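You operate a simulated robot arm through the tools that you are given. There is no shell and no other tool. Be economical: measure what you need, move in short steps, check, and stop when the job is done.

The job below is to be done with a simulated robot arm. You get a single attempt, and the scene is never put back.

## Task
Zero the sugar meter with a drop from the water glass.
Fine: use the blue dropper, shut the cover, press the blue button once, then wipe the well dry with the white pad; put both back and shut the cover.

It is judged by the outcome, as a careful person would: the job done as asked, and still so three seconds after it is handed in. It fails if anything else is knocked over, pushed out of place, dropped, spilled or broken. A push-on lid holds only when it is set on centred and level and pressed home; a screw cap is set on level and turned clockwise until tight.

## Robot
A 7-joint arm with a two-finger parallel gripper, fixed in place. Base frame: the origin is at the foot of the arm, x ahead of it, y to its left, z up. Readings come in mm, degrees, newtons and seconds.
With the tool pointing down near the work surface it reaches from about 240 to 680 mm from the base axis. Its first joint turns from -66.0 to 66.0 degrees. Payload 2.4 kg.
The tool frame sits at the grasp point between the pads (the TCP): z along the fingers, y along the line on which they close. The tips reach 30 mm beyond it. Largest opening 94 mm; finger width 28, thickness 10; the body of the gripper, 50 by 96 mm, starts 55 mm behind the TCP.
Orientation is told as [roll, pitch, yaw] about the base's x, y, z axes, in that order, counted from this pose: with the fingers straight down and closing along the base's y, the tool's x points along the base's -x, its y along +y and its z along -z.

## Interface
- The arm moves only by the tool send_rows. Its argument "plan" is one flat list of numbers, 7 for each row, row after row: the gripper command, from -1 (fully open) to 1 (shut), values between in proportion, then the shift along the tool's x, y, z in mm, then the turn, a rotation vector about the tool's x, y, z in degrees. In form: [fingers, tx, ty, tz, rx, ry, rz, fingers, tx, ty, tz, rx, ry, rz, ...]. A call has 1 to 10 rows; each row shifts and turns the commanded pose from where the row before left it, along the tool's axes as they then stand. Each row takes 0.2 s and may step no farther than 50 mm and 8.6 degrees from the row before; otherwise, or with a gripper value out of range, the whole call is refused. A pose out of reach is approached as far as the arm can. The call stops where the force on the tool passes 40 N (or 10 N more than at its start, if that is more) or the arm is blocked; 0.2 s more then pass. The fingers move at their own pace (about 153 mm/s each) and stop on an object; they squeeze with about 36 N. The grip force told is the motor's: it shows also when the fingers shut on nothing. Time passes only in rows, and 0.2 s behind the last, so rows that do not move let the fingers close. It gives the time, the measured TCP pose, the force on the tool (base axes), the opening and the grip force at its end, in the units of the frame above (readings bear some noise).
- Cameras (640 x 400 px; columns grow to the right, rows downward): "scene" is fixed at [24.4, 455.5, 1457.8]; the picture's right is [-0.82, -0.57, 0.00], its down [-0.24, 0.35, -0.90] and it looks along [0.51, -0.74, -0.43] (base axes); focal length 318 px, centre (320, 200). "wrist" rides on the gripper at [76, 14, -103] in the tool frame; the picture's right is [-0.18, 0.98, 0.00], its down [-0.75, -0.14, -0.64] and it looks along [-0.63, -0.12, 0.77] (tool axes); focal length 243 px, centre (320, 200). There is no depth. A picture from a camera that has moved, and an enlarged one, comes with that camera's place and axes in the base frame and with its lens. The place of the scene camera against the robot may be out by one fixed shift of up to 18 mm in any direction.
- capture(camera): a new picture of that camera. It takes no simulated time.
- inspect(camera, box): a new picture of the part [left, top, right, bottom] of that camera's present view, enlarged. It takes no simulated time.
- close_job(): hands the job in; it is judged then, once.

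Go step by step. Nothing tells you positions but the pictures and the camera data: compare them with the known pose of the tool, close in by small moves and look again before you grip or let go. The budget is 120 turns and 64 pictures, counting those below and the enlarged ones. Unless the task says otherwise, let go and move clear before handing in, and close with one line.

The tools are called after "Call:" as name(argument=value, ...) on one line, values as JSON. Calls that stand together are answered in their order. send_rows: Moves the arm, as the interface text tells. Its arguments: {"type":"object","properties":{"plan":{"type":"array","items":{"type":"number"}}},"required":["plan"]} The other tools are called the same way: capture (camera) takes a picture; inspect (camera, box) takes an enlarged picture of a part of a camera's view; close_job () hands the job in.

At the start:

```text
t: 0.0
position: [328.6, -103.2, 1294.8]
orientation: [0.0, -0.1, 0.0]
ft_force: [0.5, 0.0, 0.2]
grip_width: 94.0
gripper_force: 0.1
```

scene: 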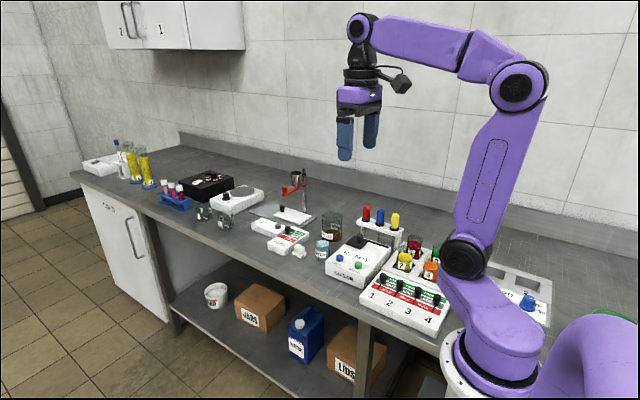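
wrist: 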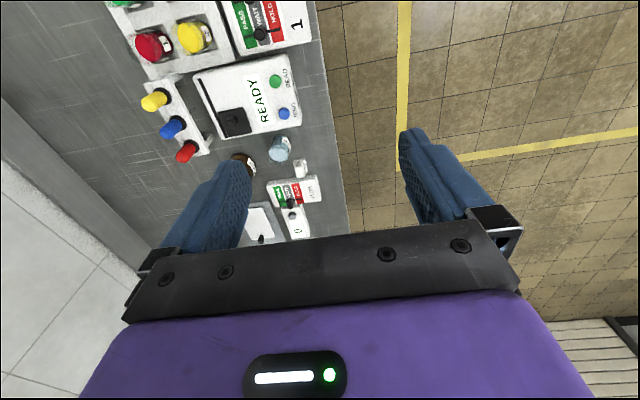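

I see a counter with a meter marked READY (blue and green buttons), a dropper rack with red, blue and yellow droppers, glasses and a white pad. I'll look closer before moving.

Call:
inspect(camera="scene", box=[240, 180, 460, 320])

Call:
inspect(camera="wrist", box=[100, 0, 340, 250])

```text
2.86 times, centred on (350, 250) of scene
camera zoom: at [24.4, 455.5, 1457.8], right [-0.82, -0.57, 0.0], down [-0.24, 0.35, -0.9], along [0.51, -0.74, -0.43], focal length 909 px, centre (234, 57)
```

zoom: 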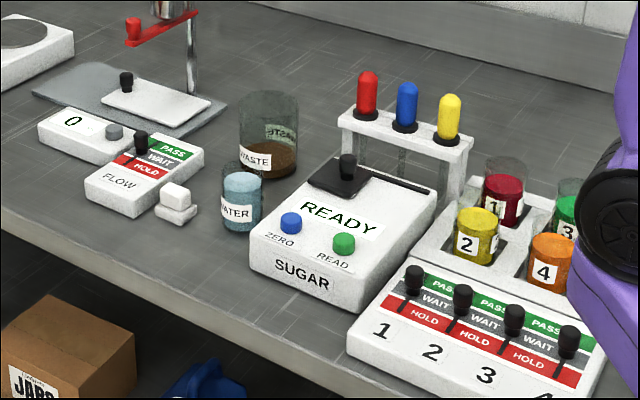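

```text
1.60 times, centred on (220, 125) of wrist
camera zoom: at [253.3, -90.6, 1396.3], right [0.18, 0.98, 0.0], down [0.75, -0.14, 0.64], along [0.63, -0.12, -0.77], focal length 388 px, centre (480, 320)
```

zoom: 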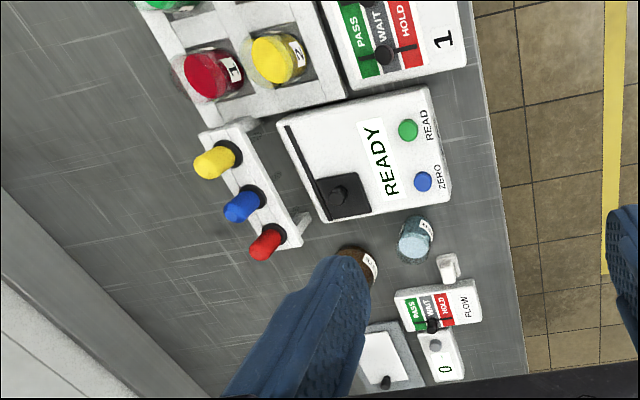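

The meter's cover (black, with knob) seems to sit near (414,-305), the blue dropper near (382,-388), the water glass near (485,-224) and the pad near (561,-199). I'll move closer above the meter for a better look.

Call:
send_rows(plan=[-1, -14, -33, 30, 0, 0, 0, -1, -14, -33, 30, 0, 0, 0, -1, -14, -33, 30, 0, 0, 0, -1, -14, -33, 30, 0, 0, 0, -1, -14, -33, 30, 0, 0, 0])

Call:
capture(camera="wrist")

```text
t: 1.2
position: [399.4, -268.4, 1144.5]
orientation: [0.0, 0.0, 0.0]
ft_force: [-0.3, 0.2, -0.6]
grip_width: 94.1
gripper_force: 0.1
```

```text
59 pictures are left
camera wrist: at [323.2, -254.9, 1246.2], right [0.18, 0.98, 0.0], down [0.75, -0.14, 0.64], along [0.63, -0.12, -0.77], focal length 243 px, centre (320, 200)
```

wrist: 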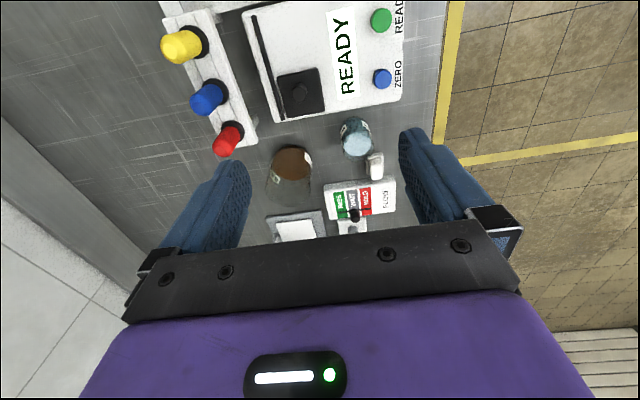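

Call:
inspect(camera="wrist", box=[150, 0, 410, 160])

Call:
inspect(camera="scene", box=[310, 195, 430, 270])

Call:
inspect(camera="wrist", box=[250, 100, 410, 250])

```text
2.46 times, centred on (280, 80) of wrist
camera zoom: at [323.2, -254.9, 1246.2], right [0.18, 0.98, 0.0], down [0.75, -0.14, 0.64], along [0.63, -0.12, -0.77], focal length 597 px, centre (418, 495)
```

zoom: 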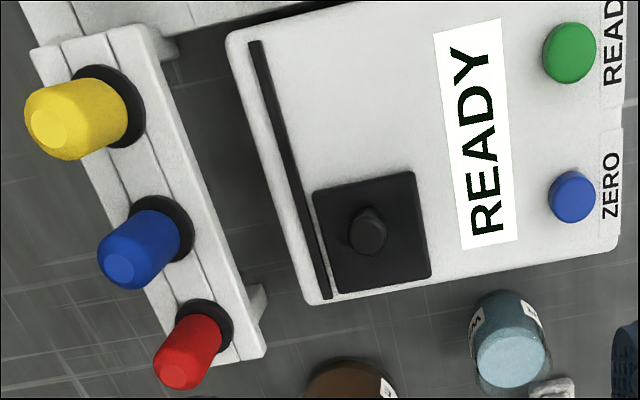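

```text
5.33 times, centred on (370, 232) of scene
camera zoom: at [24.4, 455.5, 1457.8], right [-0.82, -0.57, 0.0], down [-0.24, 0.35, -0.9], along [0.51, -0.74, -0.43], focal length 1697 px, centre (53, 27)
```

zoom: 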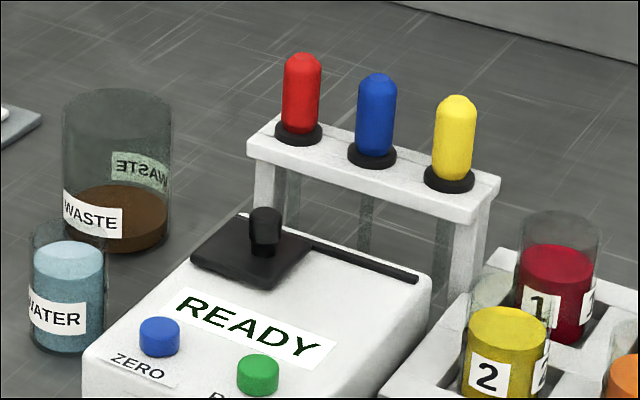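

```text
2.67 times, centred on (330, 175) of wrist
camera zoom: at [323.2, -254.9, 1246.2], right [0.18, 0.98, 0.0], down [0.75, -0.14, 0.64], along [0.63, -0.12, -0.77], focal length 647 px, centre (293, 267)
```

zoom: 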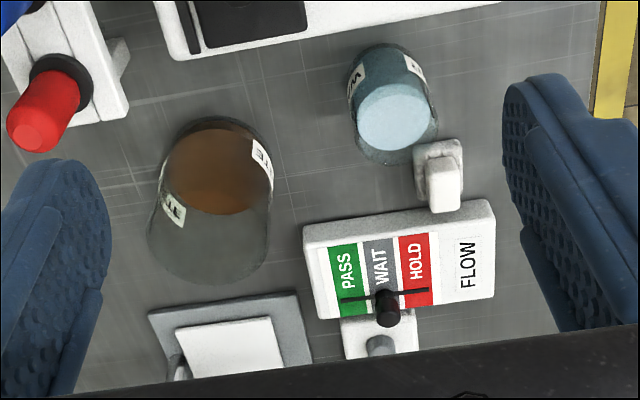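

Cover slides along its rail toward the robot (-x); the knob is near (408,-296,928). I'll descend above the knob, half closed, and check.

Call:
send_rows(plan=[0.15, -3, -9, 45, 0, 0, 0, 0.15, -3, -9, 45, 0, 0, 0, 0.15, -3, -9, 45, 0, 0, 0])

Call:
capture(camera="wrist")

Call:
inspect(camera="scene", box=[290, 150, 430, 290])

```text
t: 2.0
position: [405.4, -296.3, 1009.6]
orientation: [0.0, 0.0, -0.1]
ft_force: [-0.9, -0.3, 0.3]
grip_width: 40.0
gripper_force: 0.1
```

```text
55 pictures are left
camera wrist: at [331.0, -282.7, 1111.5], right [0.18, 0.98, 0.0], down [0.75, -0.14, 0.64], along [0.63, -0.12, -0.77], focal length 243 px, centre (320, 200)
```

wrist: 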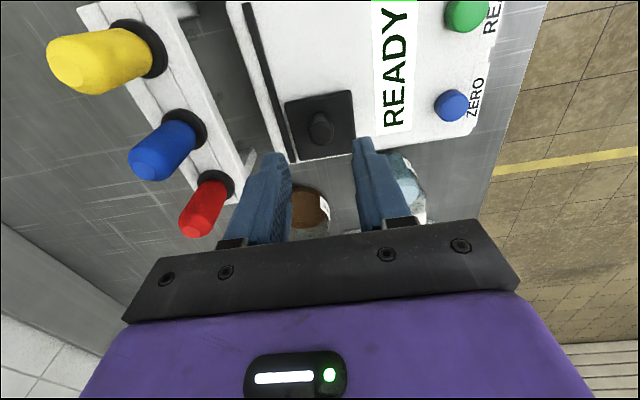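

```text
2.86 times, centred on (360, 220) of scene
camera zoom: at [24.4, 455.5, 1457.8], right [-0.82, -0.57, 0.0], down [-0.24, 0.35, -0.9], along [0.51, -0.74, -0.43], focal length 909 px, centre (206, 143)
```

zoom: 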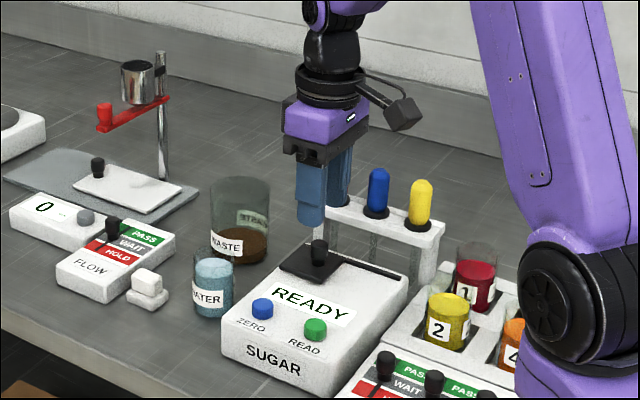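

Knob top is at about (410,-297,926). Descending so the tips come near the knob's top.

Call:
send_rows(plan=[0.15, -2, 0, 25, 0, 0, 0, 0.15, -2, 0, 25, 0, 0, 0])

Call:
inspect(camera="wrist", box=[200, 40, 440, 240])

Call:
inspect(camera="scene", box=[310, 195, 430, 270])

```text
t: 2.6
position: [410.8, -295.6, 958.9]
orientation: [0.0, 0.1, 0.0]
ft_force: [0.0, 0.5, 0.0]
grip_width: 40.0
gripper_force: 0.1
```

```text
2.00 times, centred on (320, 140) of wrist
camera zoom: at [335.2, -281.1, 1060.8], right [0.18, 0.98, 0.0], down [0.75, -0.14, 0.64], along [0.63, -0.12, -0.77], focal length 485 px, centre (320, 320)
```

zoom: 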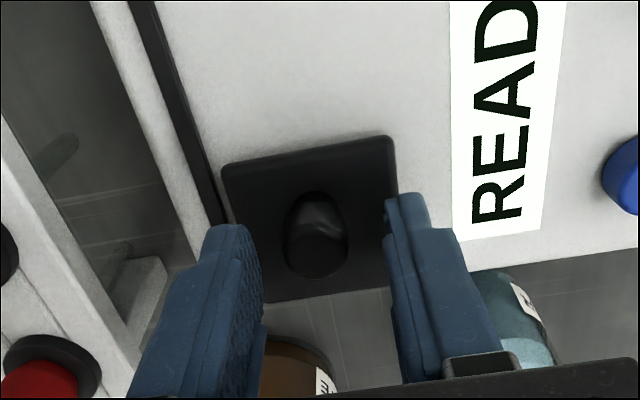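

```text
5.33 times, centred on (370, 232) of scene
camera zoom: at [24.4, 455.5, 1457.8], right [-0.82, -0.57, 0.0], down [-0.24, 0.35, -0.9], along [0.51, -0.74, -0.43], focal length 1697 px, centre (53, 27)
```

zoom: 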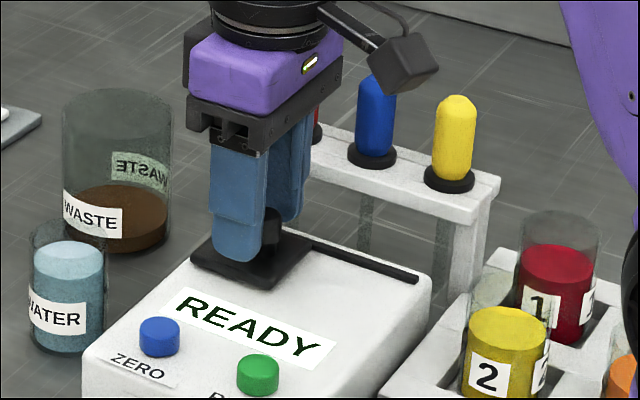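

Knob is between the fingers. Down 11 mm more and close gently on the knob.

Call:
send_rows(plan=[0.15, -3, 0, 11, 0, 0, 0, 0.15, 0, 0, 0, 0, 0, 0])

Call:
inspect(camera="wrist", box=[200, 40, 440, 240])

```text
t: 3.2
position: [414.3, -295.4, 949.7]
orientation: [-0.1, 0.0, 0.1]
ft_force: [-7.5, 6.0, 31.3]
grip_width: 39.9
gripper_force: 0.1
```

```text
2.00 times, centred on (320, 140) of wrist
camera zoom: at [338.1, -281.4, 1051.9], right [0.18, 0.98, 0.0], down [0.75, -0.14, 0.64], along [0.63, -0.12, -0.77], focal length 485 px, centre (320, 320)
```

zoom: 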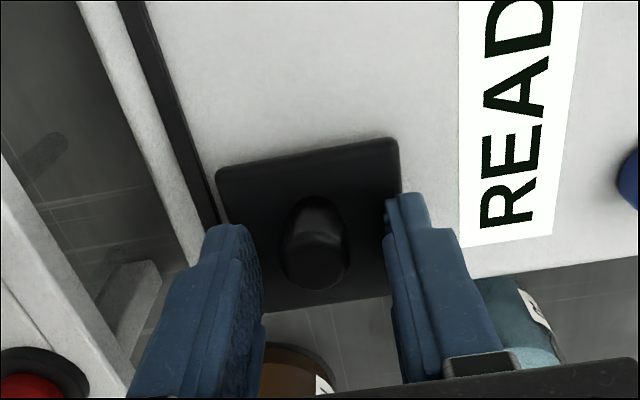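

Tips touched the plate at z≈920. I'll lift 3 mm and grip the knob.

Call:
send_rows(plan=[0.15, 0, 0, -4, 0, 0, 0, 0.75, 0, 0, 0, 0, 0, 0, 0.75, 0, 0, 0, 0, 0, 0])

```text
t: 4.0
position: [413.8, -296.0, 951.4]
orientation: [0.2, 0.1, 0.0]
ft_force: [0.4, 0.4, -21.3]
grip_width: 17.3
gripper_force: 45.2
```

Knob held (17 mm wide). Now slide the cover toward -x in small steps.

Call:
send_rows(plan=[0.75, 5, 0, 2, 0, 0, 0, 0.75, 10, 0, 0, 0, 0, 0, 0.75, 10, 0, 0, 0, 0, 0])

Call:
inspect(camera="wrist", box=[200, 40, 440, 240])

```text
t: 4.8
position: [391.0, -294.1, 952.8]
orientation: [0.0, 0.0, 0.1]
ft_force: [-0.1, 11.4, 11.1]
grip_width: 17.8
gripper_force: 45.1
```

```text
2.00 times, centred on (320, 140) of wrist
camera zoom: at [314.3, -281.8, 1053.5], right [0.18, 0.98, 0.0], down [0.75, -0.14, 0.64], along [0.63, -0.12, -0.77], focal length 485 px, centre (320, 320)
```

zoom: 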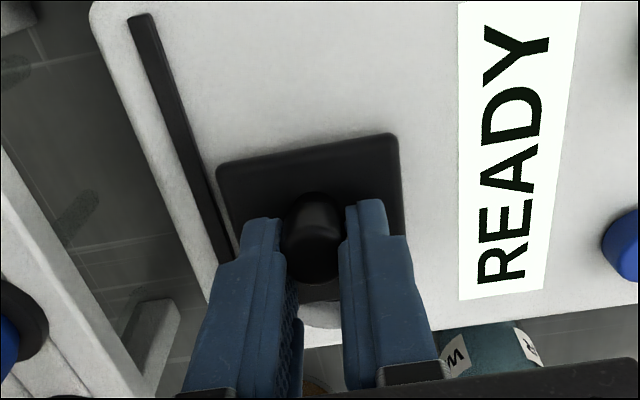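

It slides cleanly. Continuing to open.

Call:
send_rows(plan=[0.75, 10, 0, 0, 0, 0, 0, 0.75, 10, 0, 0, 0, 0, 0, 0.75, 10, 0, 0, 0, 0, 0, 0.75, 6, 0, 0, 0, 0, 0])

Call:
inspect(camera="wrist", box=[200, 40, 440, 240])

```text
t: 5.8
position: [357.5, -295.3, 950.6]
orientation: [-0.3, -0.4, 0.2]
ft_force: [21.2, 17.7, 16.9]
grip_width: 17.7
gripper_force: 45.1
```

```text
2.00 times, centred on (320, 140) of wrist
camera zoom: at [280.5, -281.5, 1052.7], right [0.18, 0.98, 0.0], down [0.75, -0.14, 0.65], along [0.64, -0.12, -0.76], focal length 485 px, centre (320, 320)
```

zoom: 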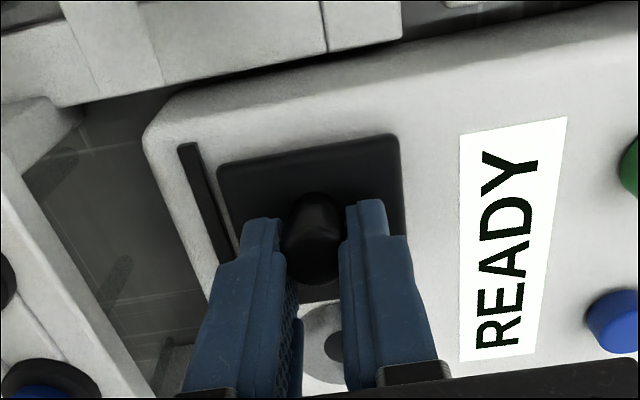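

The stop is reached (cover travel ≈56 mm), and the well shows. Release and lift, then look.

Call:
send_rows(plan=[0.75, -3, 0, 0, 0, 0, 0, 0.15, 0, 0, -2, 0, 0, 0, 0.15, 0, 0, -10, 0, 0, 0, 0.15, 0, 0, -40, 0, 0, 0, 0.15, 0, 0, -40, 0, 0, 0])

Call:
capture(camera="wrist")

Call:
inspect(camera="scene", box=[310, 195, 430, 270])

```text
t: 7.0
position: [356.8, -294.4, 1040.2]
orientation: [0.0, -0.1, 0.0]
ft_force: [-0.2, -0.4, 0.3]
grip_width: 39.7
gripper_force: 0.0
```

```text
48 pictures are left
camera wrist: at [281.8, -281.6, 1143.9], right [0.18, 0.98, 0.0], down [0.75, -0.14, 0.64], along [0.63, -0.12, -0.77], focal length 243 px, centre (320, 200)
```

wrist: 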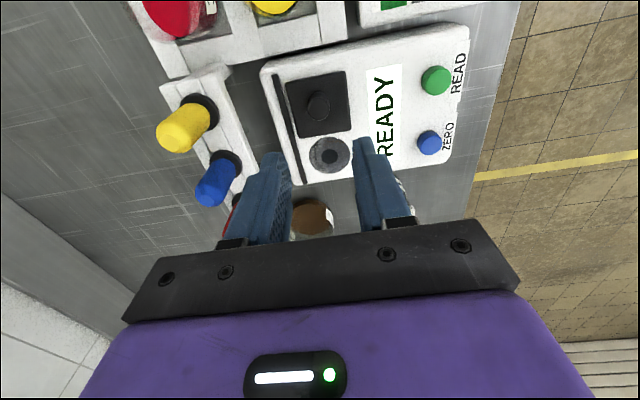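

```text
5.33 times, centred on (370, 232) of scene
camera zoom: at [24.4, 455.5, 1457.7], right [-0.82, -0.57, 0.0], down [-0.24, 0.35, -0.9], along [0.51, -0.74, -0.43], focal length 1697 px, centre (53, 27)
```

zoom: 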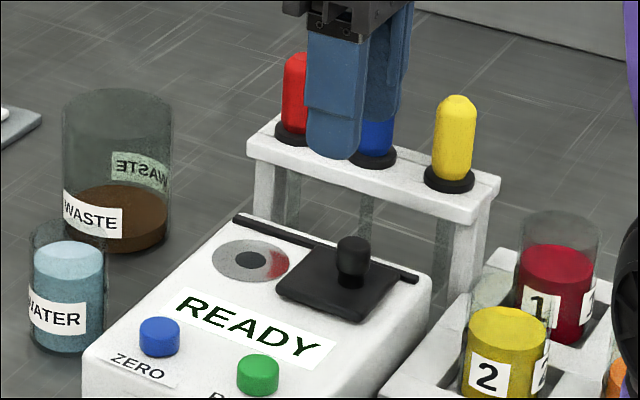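

Call:
inspect(camera="wrist", box=[230, 50, 390, 190])

```text
2.86 times, centred on (310, 120) of wrist
camera zoom: at [281.8, -281.6, 1143.9], right [0.18, 0.98, 0.0], down [0.75, -0.14, 0.64], along [0.63, -0.12, -0.77], focal length 693 px, centre (349, 429)
```

zoom: 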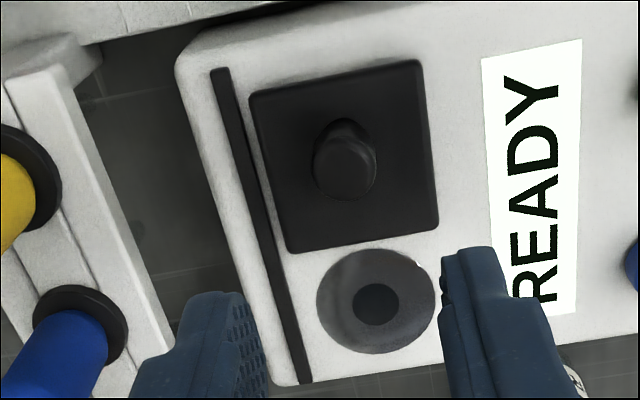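

The well is at about (412,-296); the red patch was just a reflection of the bulb. Next: hover over the blue dropper.

Call:
send_rows(plan=[-0.28, -12, -38, -10, 0, 0, 0, -0.28, -12, -38, 0, 0, 0, 0, -0.28, -12, -38, 0, 0, 0, 0])

Call:
capture(camera="wrist")

Call:
inspect(camera="scene", box=[310, 145, 450, 270])

```text
t: 7.8
position: [396.0, -410.2, 1051.8]
orientation: [0.0, -0.1, 0.1]
ft_force: [-0.7, -1.2, 0.3]
grip_width: 60.1
gripper_force: 0.0
```

```text
45 pictures are left
camera wrist: at [319.3, -397.4, 1154.7], right [0.18, 0.98, 0.0], down [0.75, -0.14, 0.64], along [0.63, -0.12, -0.77], focal length 243 px, centre (320, 200)
```

wrist: 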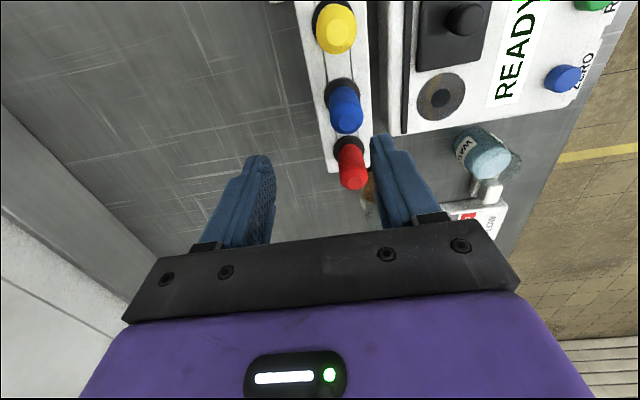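

```text
3.20 times, centred on (380, 208) of scene
camera zoom: at [24.3, 455.5, 1457.8], right [-0.82, -0.57, 0.0], down [-0.24, 0.35, -0.9], along [0.51, -0.74, -0.43], focal length 1018 px, centre (128, 176)
```

zoom: 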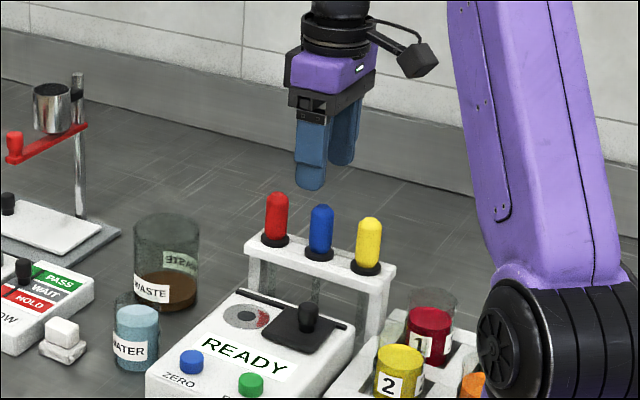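

Better triangulation puts the blue bulb's top at about (384,-391,997). Shift over it and check before descending.

Call:
send_rows(plan=[-0.28, 12, 19, 0, 0, 0, 0, -0.28, 0, 0, 15, 0, 0, 0])

Call:
inspect(camera="wrist", box=[200, 40, 440, 240])

Call:
inspect(camera="scene", box=[330, 145, 450, 250])

```text
t: 8.4
position: [382.4, -392.1, 1039.3]
orientation: [0.0, 0.0, -0.1]
ft_force: [0.8, 0.2, -0.4]
grip_width: 60.3
gripper_force: 0.1
```

```text
2.00 times, centred on (320, 140) of wrist
camera zoom: at [307.1, -378.6, 1140.0], right [0.18, 0.98, 0.0], down [0.75, -0.14, 0.64], along [0.63, -0.12, -0.77], focal length 485 px, centre (320, 320)
```

zoom: 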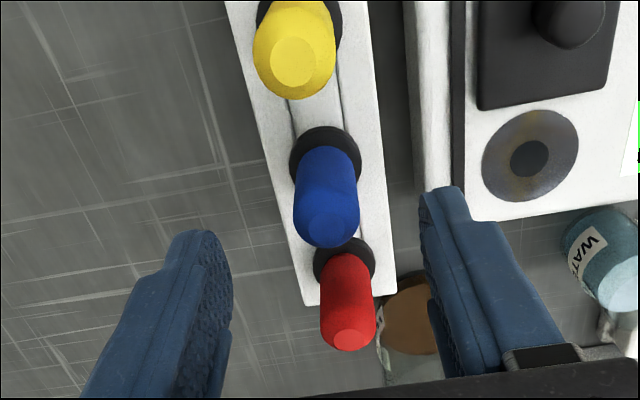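

```text
3.81 times, centred on (390, 198) of scene
camera zoom: at [24.4, 455.5, 1457.8], right [-0.82, -0.57, 0.0], down [-0.24, 0.35, -0.9], along [0.51, -0.74, -0.43], focal length 1212 px, centre (53, 210)
```

zoom: 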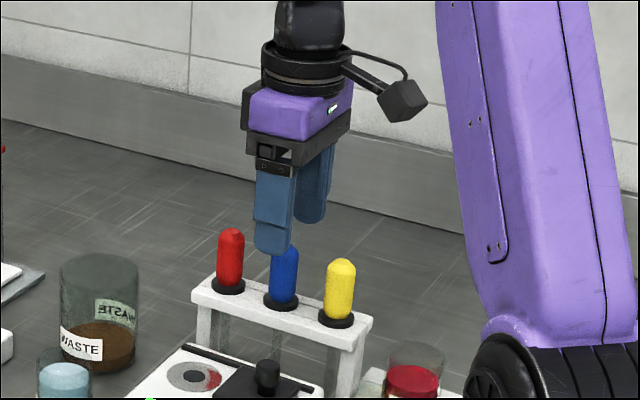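

Aligned within a few mm. Descend around the bulb.

Call:
send_rows(plan=[-0.28, -3, 1, 20, 0, 0, 0, -0.28, 0, 0, 20, 0, 0, 0, -0.28, 0, 0, 14, 0, 0, 0, -0.28, 0, 0, 0, 0, 0, 0])

Call:
inspect(camera="wrist", box=[200, 40, 440, 240])

Call:
inspect(camera="scene", box=[350, 165, 430, 250])

```text
t: 9.4
position: [385.3, -389.0, 982.8]
orientation: [0.0, 0.0, -0.1]
ft_force: [0.7, -0.2, 0.8]
grip_width: 60.3
gripper_force: 0.1
```

```text
2.00 times, centred on (320, 140) of wrist
camera zoom: at [309.6, -375.0, 1085.2], right [0.18, 0.98, 0.0], down [0.75, -0.14, 0.64], along [0.63, -0.12, -0.77], focal length 485 px, centre (320, 320)
```

zoom: 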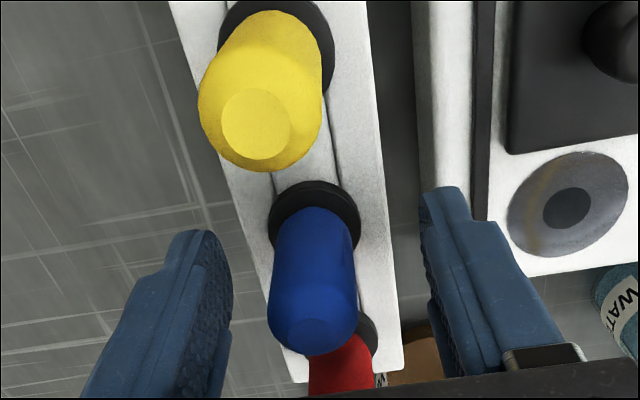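

```text
4.71 times, centred on (390, 208) of scene
camera zoom: at [24.4, 455.5, 1457.8], right [-0.82, -0.57, 0.0], down [-0.24, 0.35, -0.9], along [0.51, -0.74, -0.43], focal length 1497 px, centre (-9, 165)
```

zoom: 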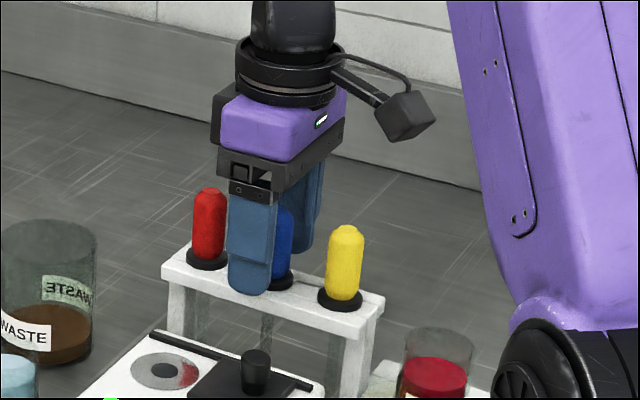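

Bulb is centred between the fingers. Close gently in stages.

Call:
send_rows(plan=[0.3, 0, -2, 0, 0, 0, 0, 0.5, 0, 0, 0, 0, 0, 0, 0.57, 0, 0, 0, 0, 0, 0, 0.57, 0, 0, 0, 0, 0, 0])

```text
t: 10.4
position: [384.5, -391.1, 983.3]
orientation: [0.0, 0.0, 0.0]
ft_force: [0.2, 1.1, -0.3]
grip_width: 20.9
gripper_force: 35.7
```

Gripped at 20.9 mm. Lift straight up.

Call:
send_rows(plan=[0.57, 0, 0, -10, 0, 0, 0, 0.57, 0, 0, -25, 0, 0, 0, 0.57, 0, 0, -30, 0, 0, 0, 0.57, 0, 0, -30, 0, 0, 0, 0.57, 0, 0, -25, 0, 0, 0])

Call:
inspect(camera="scene", box=[310, 105, 450, 255])

```text
t: 11.6
position: [382.7, -392.9, 1105.5]
orientation: [-0.1, 0.0, -0.1]
ft_force: [-0.1, 0.3, 0.1]
grip_width: 21.2
gripper_force: 35.8
```

```text
2.67 times, centred on (380, 180) of scene
camera zoom: at [24.4, 455.5, 1457.8], right [-0.82, -0.57, 0.0], down [-0.24, 0.35, -0.9], along [0.51, -0.74, -0.43], focal length 848 px, centre (160, 253)
```

zoom: 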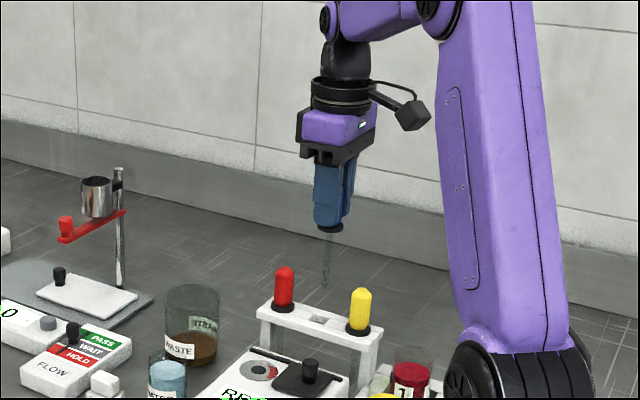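

Dropper is held upright, with a ~70 mm stem. Move over the water glass (~(496,-230)) at height and check.

Call:
send_rows(plan=[0.57, 0, 30, 0, 0, 0, 0, 0.57, 0, 30, 0, 0, 0, 0, 0.57, -25, 25, 0, 0, 0, 0, 0.57, -25, 25, 0, 0, 0, 0, 0.57, -25, 25, 0, 0, 0, 0, 0.57, -25, 25, 0, 0, 0, 0, 0.57, -13, 2, 0, 0, 0, 0])

Call:
capture(camera="wrist")

Call:
inspect(camera="scene", box=[260, 135, 400, 275])

```text
t: 13.2
position: [498.8, -229.9, 1103.9]
orientation: [0.1, 0.0, 0.0]
ft_force: [0.1, 0.3, -0.3]
grip_width: 20.8
gripper_force: 35.3
```

```text
38 pictures are left
camera wrist: at [422.3, -216.9, 1205.2], right [0.18, 0.98, 0.0], down [0.75, -0.14, 0.64], along [0.63, -0.12, -0.77], focal length 243 px, centre (320, 200)
```

wrist: 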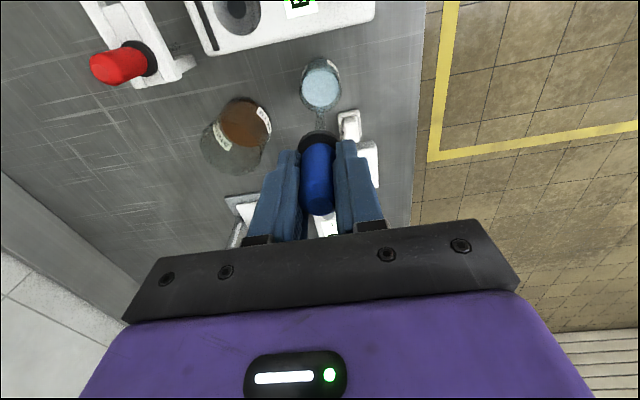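

```text
2.86 times, centred on (330, 205) of scene
camera zoom: at [24.4, 455.5, 1457.8], right [-0.82, -0.57, 0.0], down [-0.24, 0.35, -0.9], along [0.51, -0.74, -0.43], focal length 909 px, centre (291, 186)
```

zoom: 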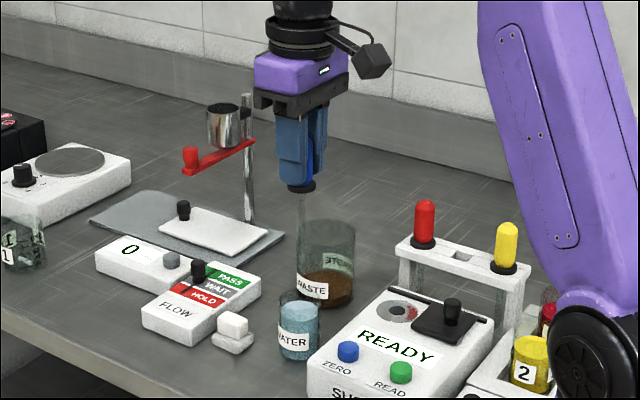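

Nearly centred over the water. Descend 55 mm and verify the tip enters the glass.

Call:
send_rows(plan=[0.57, 0, -1.5, 20, 0, 0, 0, 0.57, 0, 0, 20, 0, 0, 0, 0.57, 0, 0, 10, 0, 0, 0, 0.57, 0, 0, 0, 0, 0, 0])

Call:
inspect(camera="wrist", box=[240, 40, 400, 180])

Call:
inspect(camera="scene", box=[290, 185, 380, 275])

```text
t: 14.2
position: [497.6, -231.9, 1053.6]
orientation: [0.0, 0.0, 0.0]
ft_force: [0.3, 0.5, -0.9]
grip_width: 21.2
gripper_force: 35.7
```

```text
2.86 times, centred on (320, 110) of wrist
camera zoom: at [421.6, -218.7, 1155.5], right [0.18, 0.98, 0.0], down [0.75, -0.14, 0.64], along [0.63, -0.12, -0.77], focal length 693 px, centre (320, 457)
```

zoom: 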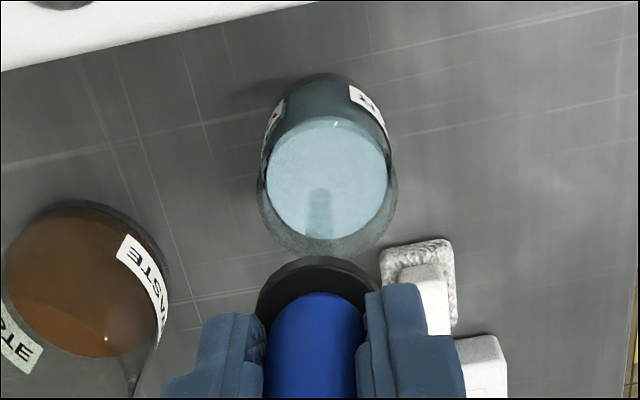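

```text
4.44 times, centred on (335, 230) of scene
camera zoom: at [24.4, 455.5, 1457.8], right [-0.82, -0.57, 0.0], down [-0.24, 0.35, -0.9], along [0.51, -0.74, -0.43], focal length 1414 px, centre (253, 67)
```

zoom: 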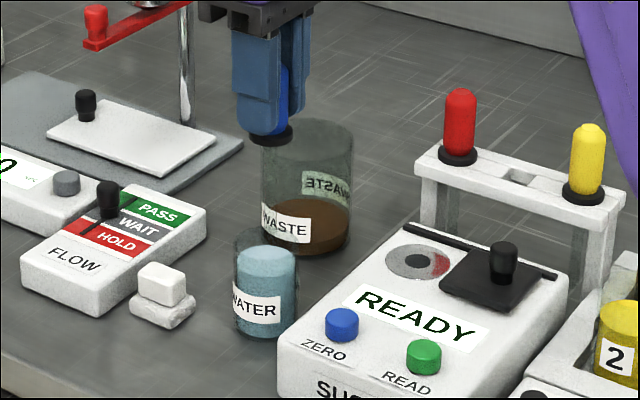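

Tip is over the water, about 2 mm off centre. Correct and dip about 15 mm into the water.

Call:
send_rows(plan=[0.57, -2, 1, 10, 0, 0, 0, 0.57, 0, 0, 10, 0, 0, 0, 0.57, 0, 0, 10, 0, 0, 0, 0.57, 0, 0, 10, 0, 0, 0, 0.57, 0, 0, 0, 0, 0, 0])

Call:
inspect(camera="scene", box=[300, 205, 380, 265])

Call:
inspect(camera="wrist", box=[240, 40, 400, 180])

```text
t: 15.4
position: [499.9, -231.5, 1013.3]
orientation: [0.0, 0.0, 0.0]
ft_force: [0.4, 0.5, 0.2]
grip_width: 20.9
gripper_force: 36.2
```

```text
6.67 times, centred on (340, 235) of scene
camera zoom: at [24.4, 455.5, 1457.8], right [-0.82, -0.57, 0.0], down [-0.24, 0.35, -0.9], along [0.51, -0.74, -0.43], focal length 2121 px, centre (187, -33)
```

zoom: 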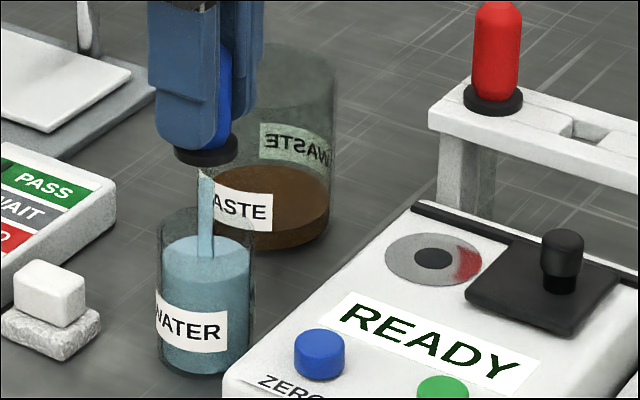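

```text
2.86 times, centred on (320, 110) of wrist
camera zoom: at [424.3, -217.1, 1115.2], right [0.18, 0.98, 0.0], down [0.75, -0.14, 0.64], along [0.63, -0.12, -0.77], focal length 693 px, centre (320, 457)
```

zoom: 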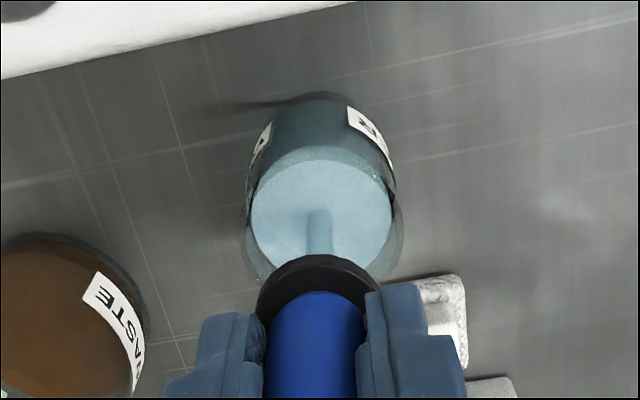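

The stem has filled with water. Raise and carry over the well.

Call:
send_rows(plan=[0.57, 0, 0, -15, 0, 0, 0, 0.57, 0, 0, -25, 0, 0, 0, 0.57, 0, 0, -25, 0, 0, 0, 0.57, 22, -16, 0, 0, 0, 0, 0.57, 22, -16, 0, 0, 0, 0, 0.57, 22, -16, 0, 0, 0, 0, 0.57, 22, -16, 0, 0, 0, 0, 0.57, 0, 0, 0, 0, 0, 0])

Call:
inspect(camera="scene", box=[310, 155, 430, 265])

Call:
inspect(camera="wrist", box=[240, 40, 400, 180])

```text
t: 17.2
position: [412.1, -294.7, 1078.1]
orientation: [0.0, 0.0, 0.0]
ft_force: [0.8, 0.3, 0.6]
grip_width: 21.1
gripper_force: 35.5
```

```text
3.64 times, centred on (370, 210) of scene
camera zoom: at [24.4, 455.5, 1457.8], right [-0.82, -0.57, 0.0], down [-0.24, 0.35, -0.9], along [0.51, -0.74, -0.43], focal length 1157 px, centre (138, 164)
```

zoom: 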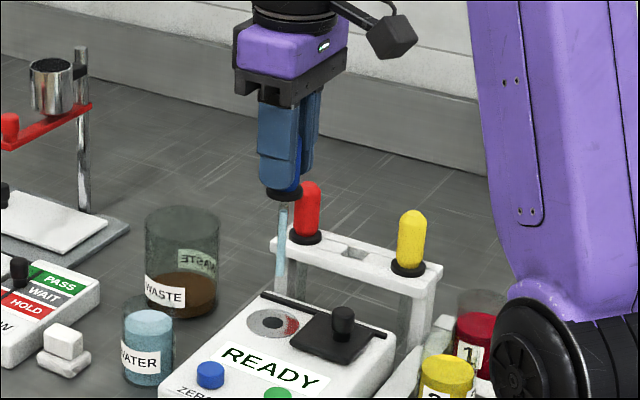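

```text
2.86 times, centred on (320, 110) of wrist
camera zoom: at [334.9, -281.9, 1180.7], right [0.18, 0.98, 0.0], down [0.75, -0.14, 0.64], along [0.63, -0.12, -0.77], focal length 693 px, centre (320, 457)
```

zoom: 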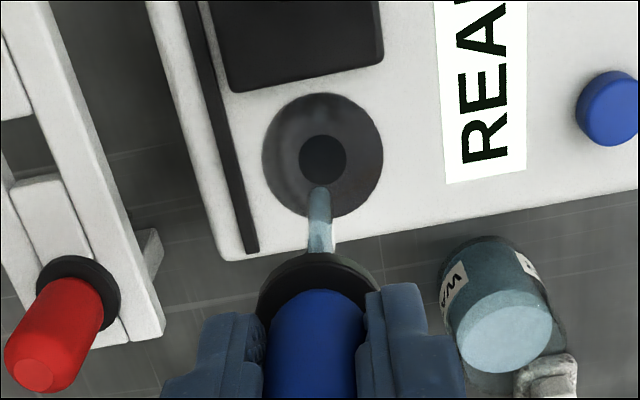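

Well centre ≈(413.5,-296.5), and the tip is about 40 mm above it. Descend 26 mm and check.

Call:
send_rows(plan=[0.57, -1.5, -1, 10, 0, 0, 0, 0.57, 0, 0, 10, 0, 0, 0, 0.57, 0, 0, 6, 0, 0, 0, 0.57, 0, 0, 0, 0, 0, 0])

Call:
inspect(camera="scene", box=[330, 190, 410, 250])

Call:
inspect(camera="wrist", box=[260, 50, 380, 150])

```text
t: 18.2
position: [414.1, -294.1, 1052.1]
orientation: [0.0, 0.0, 0.1]
ft_force: [0.3, 0.0, -0.2]
grip_width: 21.1
gripper_force: 35.8
```

```text
6.67 times, centred on (370, 220) of scene
camera zoom: at [24.4, 455.5, 1457.8], right [-0.82, -0.57, 0.0], down [-0.24, 0.35, -0.9], along [0.51, -0.74, -0.43], focal length 2121 px, centre (-13, 67)
```

zoom: 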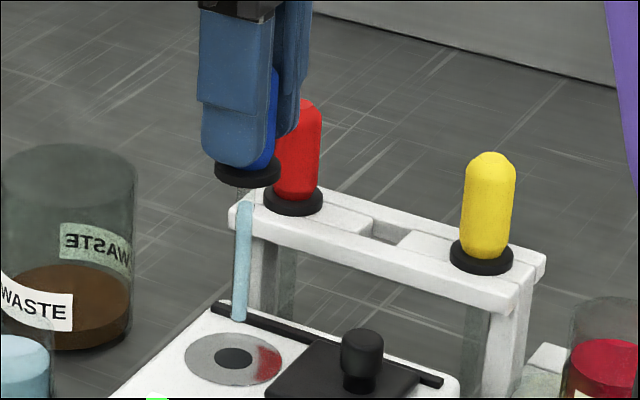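

```text
4.00 times, centred on (320, 100) of wrist
camera zoom: at [337.4, -282.0, 1154.7], right [0.18, 0.98, 0.0], down [0.75, -0.14, 0.64], along [0.63, -0.12, -0.77], focal length 970 px, centre (320, 600)
```

zoom: 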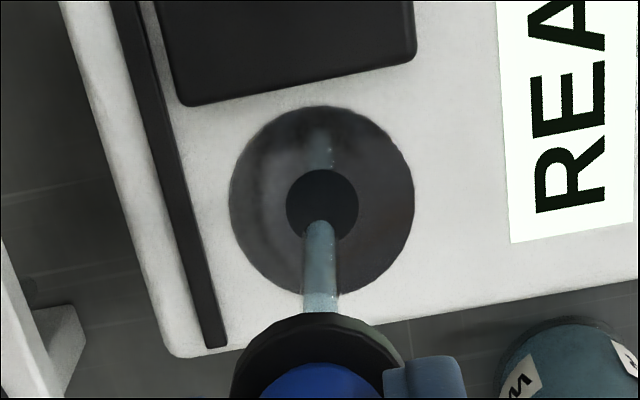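

Tip is ~20 mm above the well centre. Descend 14 mm more, with a slight correction.

Call:
send_rows(plan=[0.57, -1, 0.5, 7, 0, 0, 0, 0.57, 0, 0, 7, 0, 0, 0, 0.57, 0, 0, 0, 0, 0, 0])

Call:
inspect(camera="scene", box=[330, 200, 410, 260])

```text
t: 19.0
position: [415.0, -295.6, 1038.6]
orientation: [0.1, 0.0, 0.0]
ft_force: [0.8, -0.7, -0.1]
grip_width: 21.1
gripper_force: 35.8
```

```text
6.67 times, centred on (370, 230) of scene
camera zoom: at [24.4, 455.5, 1457.8], right [-0.82, -0.57, 0.0], down [-0.24, 0.35, -0.9], along [0.51, -0.74, -0.43], focal length 2121 px, centre (-13, 0)
```

zoom: 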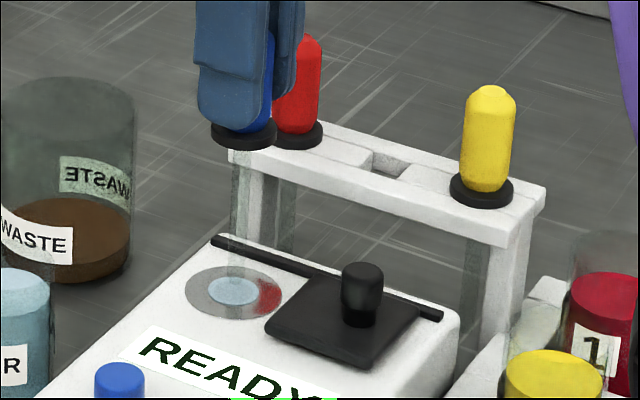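

The drop is in the well and the stem is empty. Now carry the dropper back above its hole.

Call:
send_rows(plan=[0.57, 0, 0, -20, 0, 0, 0, 0.57, 0, 0, -30, 0, 0, 0, 0.57, 0, 0, -25, 0, 0, 0, 0.57, 10, -32, 0, 0, 0, 0, 0.57, 10, -32, 0, 0, 0, 0, 0.57, 10, -32, 0, 0, 0, 0, 0.57, 0, 0, 0, 0, 0, 0])

Call:
inspect(camera="wrist", box=[240, 30, 400, 190])

```text
t: 20.6
position: [383.2, -392.1, 1114.3]
orientation: [0.0, 0.0, 0.0]
ft_force: [-0.4, -0.3, 0.0]
grip_width: 21.0
gripper_force: 35.7
```

```text
2.50 times, centred on (320, 110) of wrist
camera zoom: at [306.9, -378.3, 1216.4], right [0.18, 0.98, 0.0], down [0.75, -0.14, 0.64], along [0.63, -0.12, -0.77], focal length 606 px, centre (320, 425)
```

zoom: 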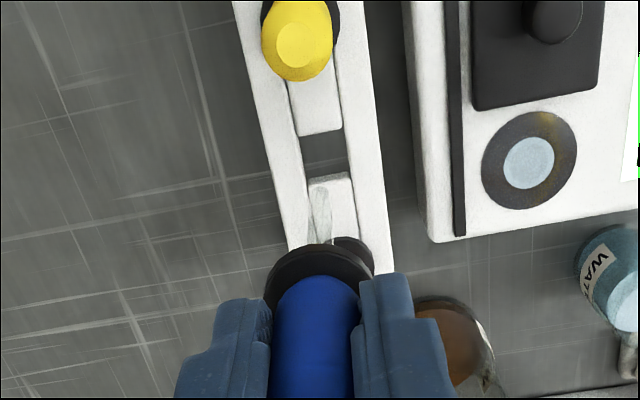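

Hole centre ≈(386,-392). Shift 2 mm and descend to just above the shelf, then check.

Call:
send_rows(plan=[0.57, -2, 0.5, 20, 0, 0, 0, 0.57, 0, 0, 20, 0, 0, 0, 0.57, 0, 0, 10, 0, 0, 0, 0.57, 0, 0, 0, 0, 0, 0])

Call:
inspect(camera="wrist", box=[240, 30, 400, 190])

Call:
inspect(camera="scene", box=[340, 155, 430, 245])

```text
t: 21.6
position: [386.0, -391.6, 1063.5]
orientation: [0.0, 0.0, 0.0]
ft_force: [0.0, 0.8, 0.2]
grip_width: 20.9
gripper_force: 35.6
```

```text
2.50 times, centred on (320, 110) of wrist
camera zoom: at [309.2, -377.6, 1166.0], right [0.18, 0.98, 0.0], down [0.75, -0.14, 0.64], along [0.63, -0.12, -0.77], focal length 606 px, centre (320, 425)
```

zoom: 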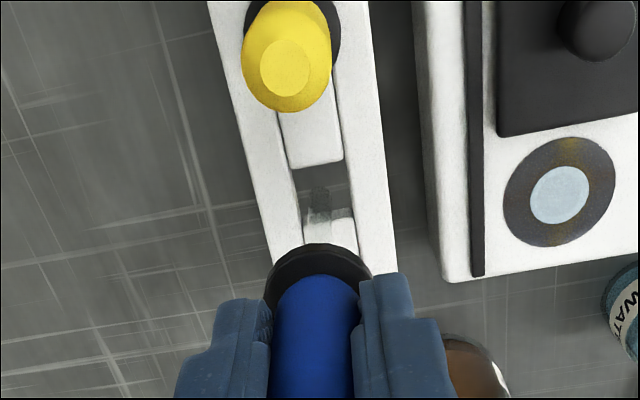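

```text
4.44 times, centred on (385, 200) of scene
camera zoom: at [24.4, 455.5, 1457.8], right [-0.82, -0.57, 0.0], down [-0.24, 0.35, -0.9], along [0.51, -0.74, -0.43], focal length 1414 px, centre (31, 200)
```

zoom: 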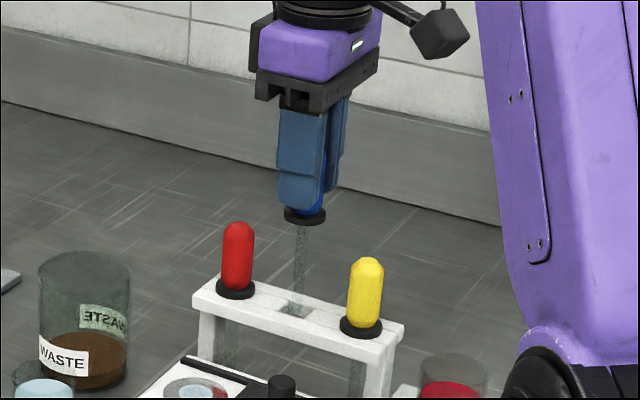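

Tip is right over the hole. Lower it home.

Call:
send_rows(plan=[0.57, 0, 0, 15, 0, 0, 0, 0.57, 0, 0, 20, 0, 0, 0, 0.57, 0, 0, 20, 0, 0, 0, 0.57, 0, 0, 15, 0, 0, 0, 0.57, 0, 0, 7, 0, 0, 0, 0.57, 0, 0, 0, 0, 0, 0])

Call:
inspect(camera="scene", box=[340, 165, 430, 255])

```text
t: 23.0
position: [385.3, -391.4, 986.8]
orientation: [0.1, -0.1, -0.1]
ft_force: [-0.1, 0.2, 0.6]
grip_width: 21.3
gripper_force: 36.0
```

```text
4.44 times, centred on (385, 210) of scene
camera zoom: at [24.4, 455.5, 1457.8], right [-0.82, -0.57, 0.0], down [-0.24, 0.35, -0.9], along [0.51, -0.74, -0.43], focal length 1414 px, centre (31, 156)
```

zoom: 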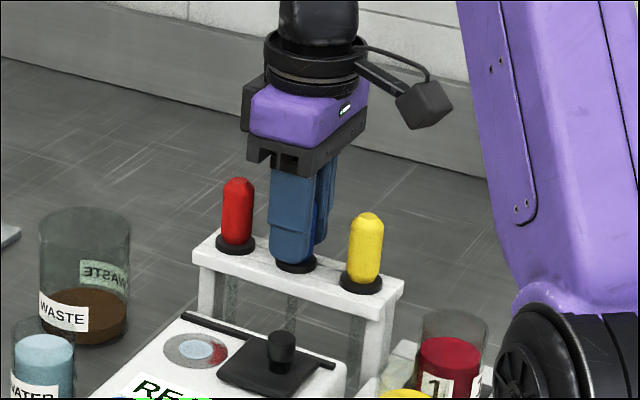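

About 3 mm remain; lower, then release and lift away.

Call:
send_rows(plan=[0.57, 0, 0, 2, 0, 0, 0, 0.57, 0, 0, 1.5, 0, 0, 0, 0.57, 0, 0, 0, 0, 0, 0])

```text
t: 23.8
position: [385.3, -390.5, 981.7]
orientation: [0.1, 0.0, 0.0]
ft_force: [0.2, 0.2, 0.5]
grip_width: 21.2
gripper_force: 25.0
```

Call:
send_rows(plan=[0.45, 0, 0, 0, 0, 0, 0, 0.1, 0, 0, 0, 0, 0, 0, -0.1, 0, 0, 0, 0, 0, 0, -0.1, 0, 0, -15, 0, 0, 0, -0.1, 0, 0, -35, 0, 0, 0, -0.1, 0, 0, -40, 0, 0, 0])

Call:
inspect(camera="scene", box=[320, 155, 430, 255])

```text
t: 25.2
position: [385.2, -392.1, 1070.9]
orientation: [0.0, 0.1, 0.0]
ft_force: [-0.3, 0.2, 0.0]
grip_width: 51.7
gripper_force: 0.0
```

```text
4.00 times, centred on (375, 205) of scene
camera zoom: at [24.3, 455.5, 1457.7], right [-0.82, -0.57, 0.0], down [-0.24, 0.35, -0.9], along [0.51, -0.74, -0.43], focal length 1273 px, centre (100, 180)
```

zoom: 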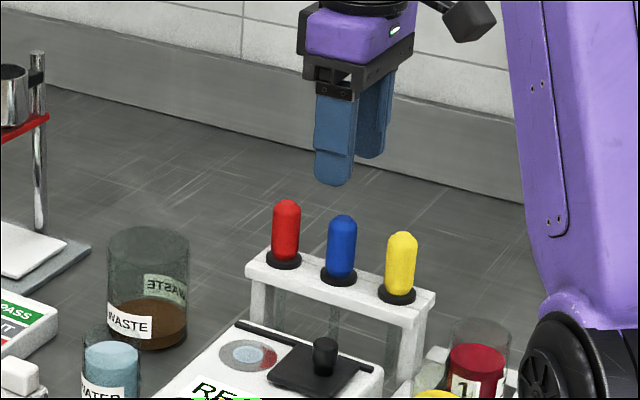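

The dropper is back in place. Next, go above the cover knob (~(358,-295.5)) and descend to grip it.

Call:
send_rows(plan=[0.15, 9, 32, 0, 0, 0, 0, 0.15, 9, 32, 0, 0, 0, 0, 0.15, 9, 32, 0, 0, 0, 0, 0.15, 0, 0, 30, 0, 0, 0, 0.15, 0, 0, 40, 0, 0, 0, 0.15, 0, 0, 30, 0, 0, 0, 0.15, 0, 0, 0, 0, 0, 0])

Call:
inspect(camera="wrist", box=[200, 40, 440, 240])

```text
t: 26.8
position: [359.1, -293.4, 974.1]
orientation: [0.0, 0.0, 0.0]
ft_force: [0.9, 0.1, -0.9]
grip_width: 40.2
gripper_force: 0.0
```

```text
2.00 times, centred on (320, 140) of wrist
camera zoom: at [282.3, -280.4, 1076.5], right [0.18, 0.98, 0.0], down [0.75, -0.14, 0.64], along [0.63, -0.12, -0.77], focal length 485 px, centre (320, 320)
```

zoom: 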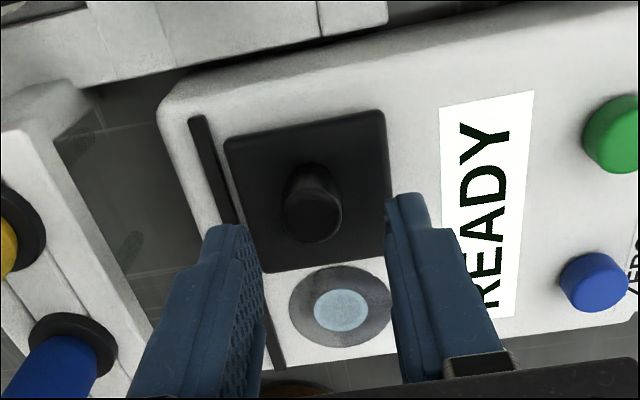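

Knob between fingers; descend, grip, and slide the cover to shut (+56 mm).

Call:
send_rows(plan=[0.15, 1, -2, 20, 0, 0, 0, 0.15, 0, 0, 0, 0, 0, 0, 0.75, 0, 0, 0, 0, 0, 0, 0.75, 0, 0, 0, 0, 0, 0])

```text
t: 27.8
position: [357.0, -295.8, 954.5]
orientation: [0.1, 0.1, 0.1]
ft_force: [-0.5, 5.5, -2.6]
grip_width: 17.5
gripper_force: 45.2
```

Call:
send_rows(plan=[0.75, -8, 0, 0, 0, 0, 0, 0.75, -10, 0, 0, 0, 0, 0, 0.75, -10, 0, 0, 0, 0, 0, 0.75, -10, 0, 0, 0, 0, 0, 0.75, -10, 0, 0, 0, 0, 0, 0.75, -8, 0, 0, 0, 0, 0, 0.75, -2, 0, 0, 0, 0, 0])

Call:
inspect(camera="scene", box=[310, 175, 430, 270])

```text
t: 29.4
position: [413.7, -295.4, 951.6]
orientation: [0.1, 0.3, 0.0]
ft_force: [-11.9, 20.3, 31.1]
grip_width: 17.7
gripper_force: 44.8
```

```text
4.21 times, centred on (370, 222) of scene
camera zoom: at [23.6, 456.4, 1457.5], right [-0.82, -0.57, 0.0], down [-0.24, 0.35, -0.91], along [0.51, -0.74, -0.43], focal length 1340 px, centre (110, 105)
```

zoom: 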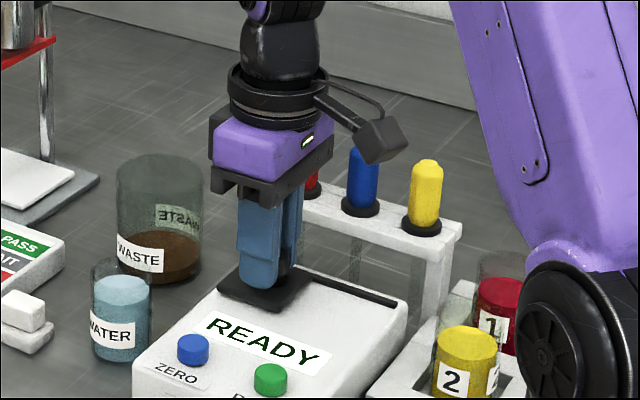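

The cover is back at its closed stop. Release, lift, and move above the blue button (~(413,-194)).

Call:
send_rows(plan=[0.15, 1, 0, 0, 0, 0, 0, 0.15, 0, 0, -3, 0, 0, 0, 0.15, 0, 0, -15, 0, 0, 0, 0.15, 0, 0, -30, 0, 0, 0, 1, 0, 34, 0, 0, 0, 0, 1, 0, 34, 0, 0, 0, 0, 1, 0, 34, 0, 0, 0, 0, 1, 0, 0, 0, 0, 0, 0])

Call:
inspect(camera="wrist", box=[200, 20, 440, 220])

Call:
inspect(camera="scene", box=[310, 175, 430, 275])

```text
t: 31.2
position: [414.2, -193.5, 1001.6]
orientation: [-0.1, 0.0, 0.0]
ft_force: [0.2, 0.9, 0.3]
grip_width: 0.0
gripper_force: 33.3
```

```text
2.00 times, centred on (320, 120) of wrist
camera zoom: at [337.9, -180.4, 1102.8], right [0.18, 0.98, 0.0], down [0.75, -0.14, 0.64], along [0.63, -0.12, -0.77], focal length 485 px, centre (320, 360)
```

zoom: 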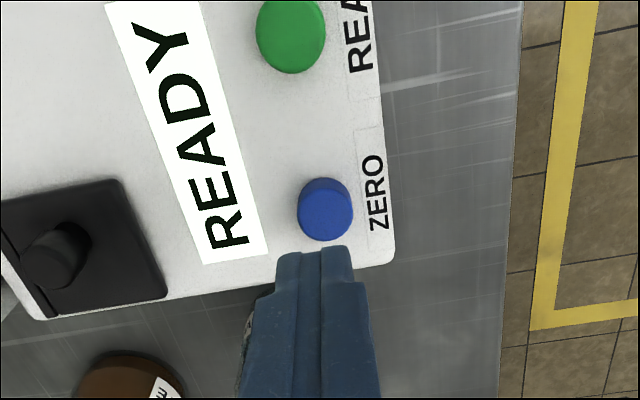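

```text
4.00 times, centred on (370, 225) of scene
camera zoom: at [24.3, 455.5, 1457.8], right [-0.82, -0.57, 0.0], down [-0.24, 0.35, -0.9], along [0.51, -0.74, -0.43], focal length 1273 px, centre (120, 100)
```

zoom: 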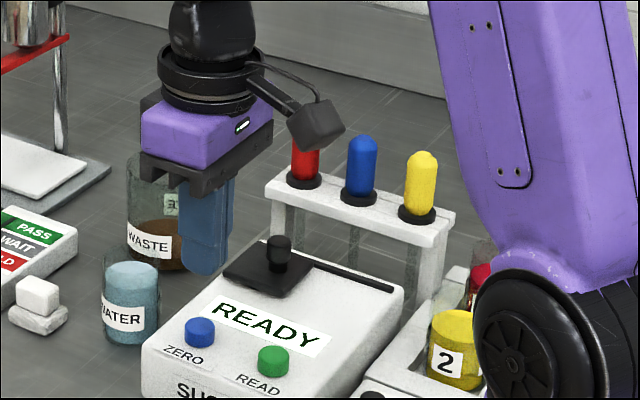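

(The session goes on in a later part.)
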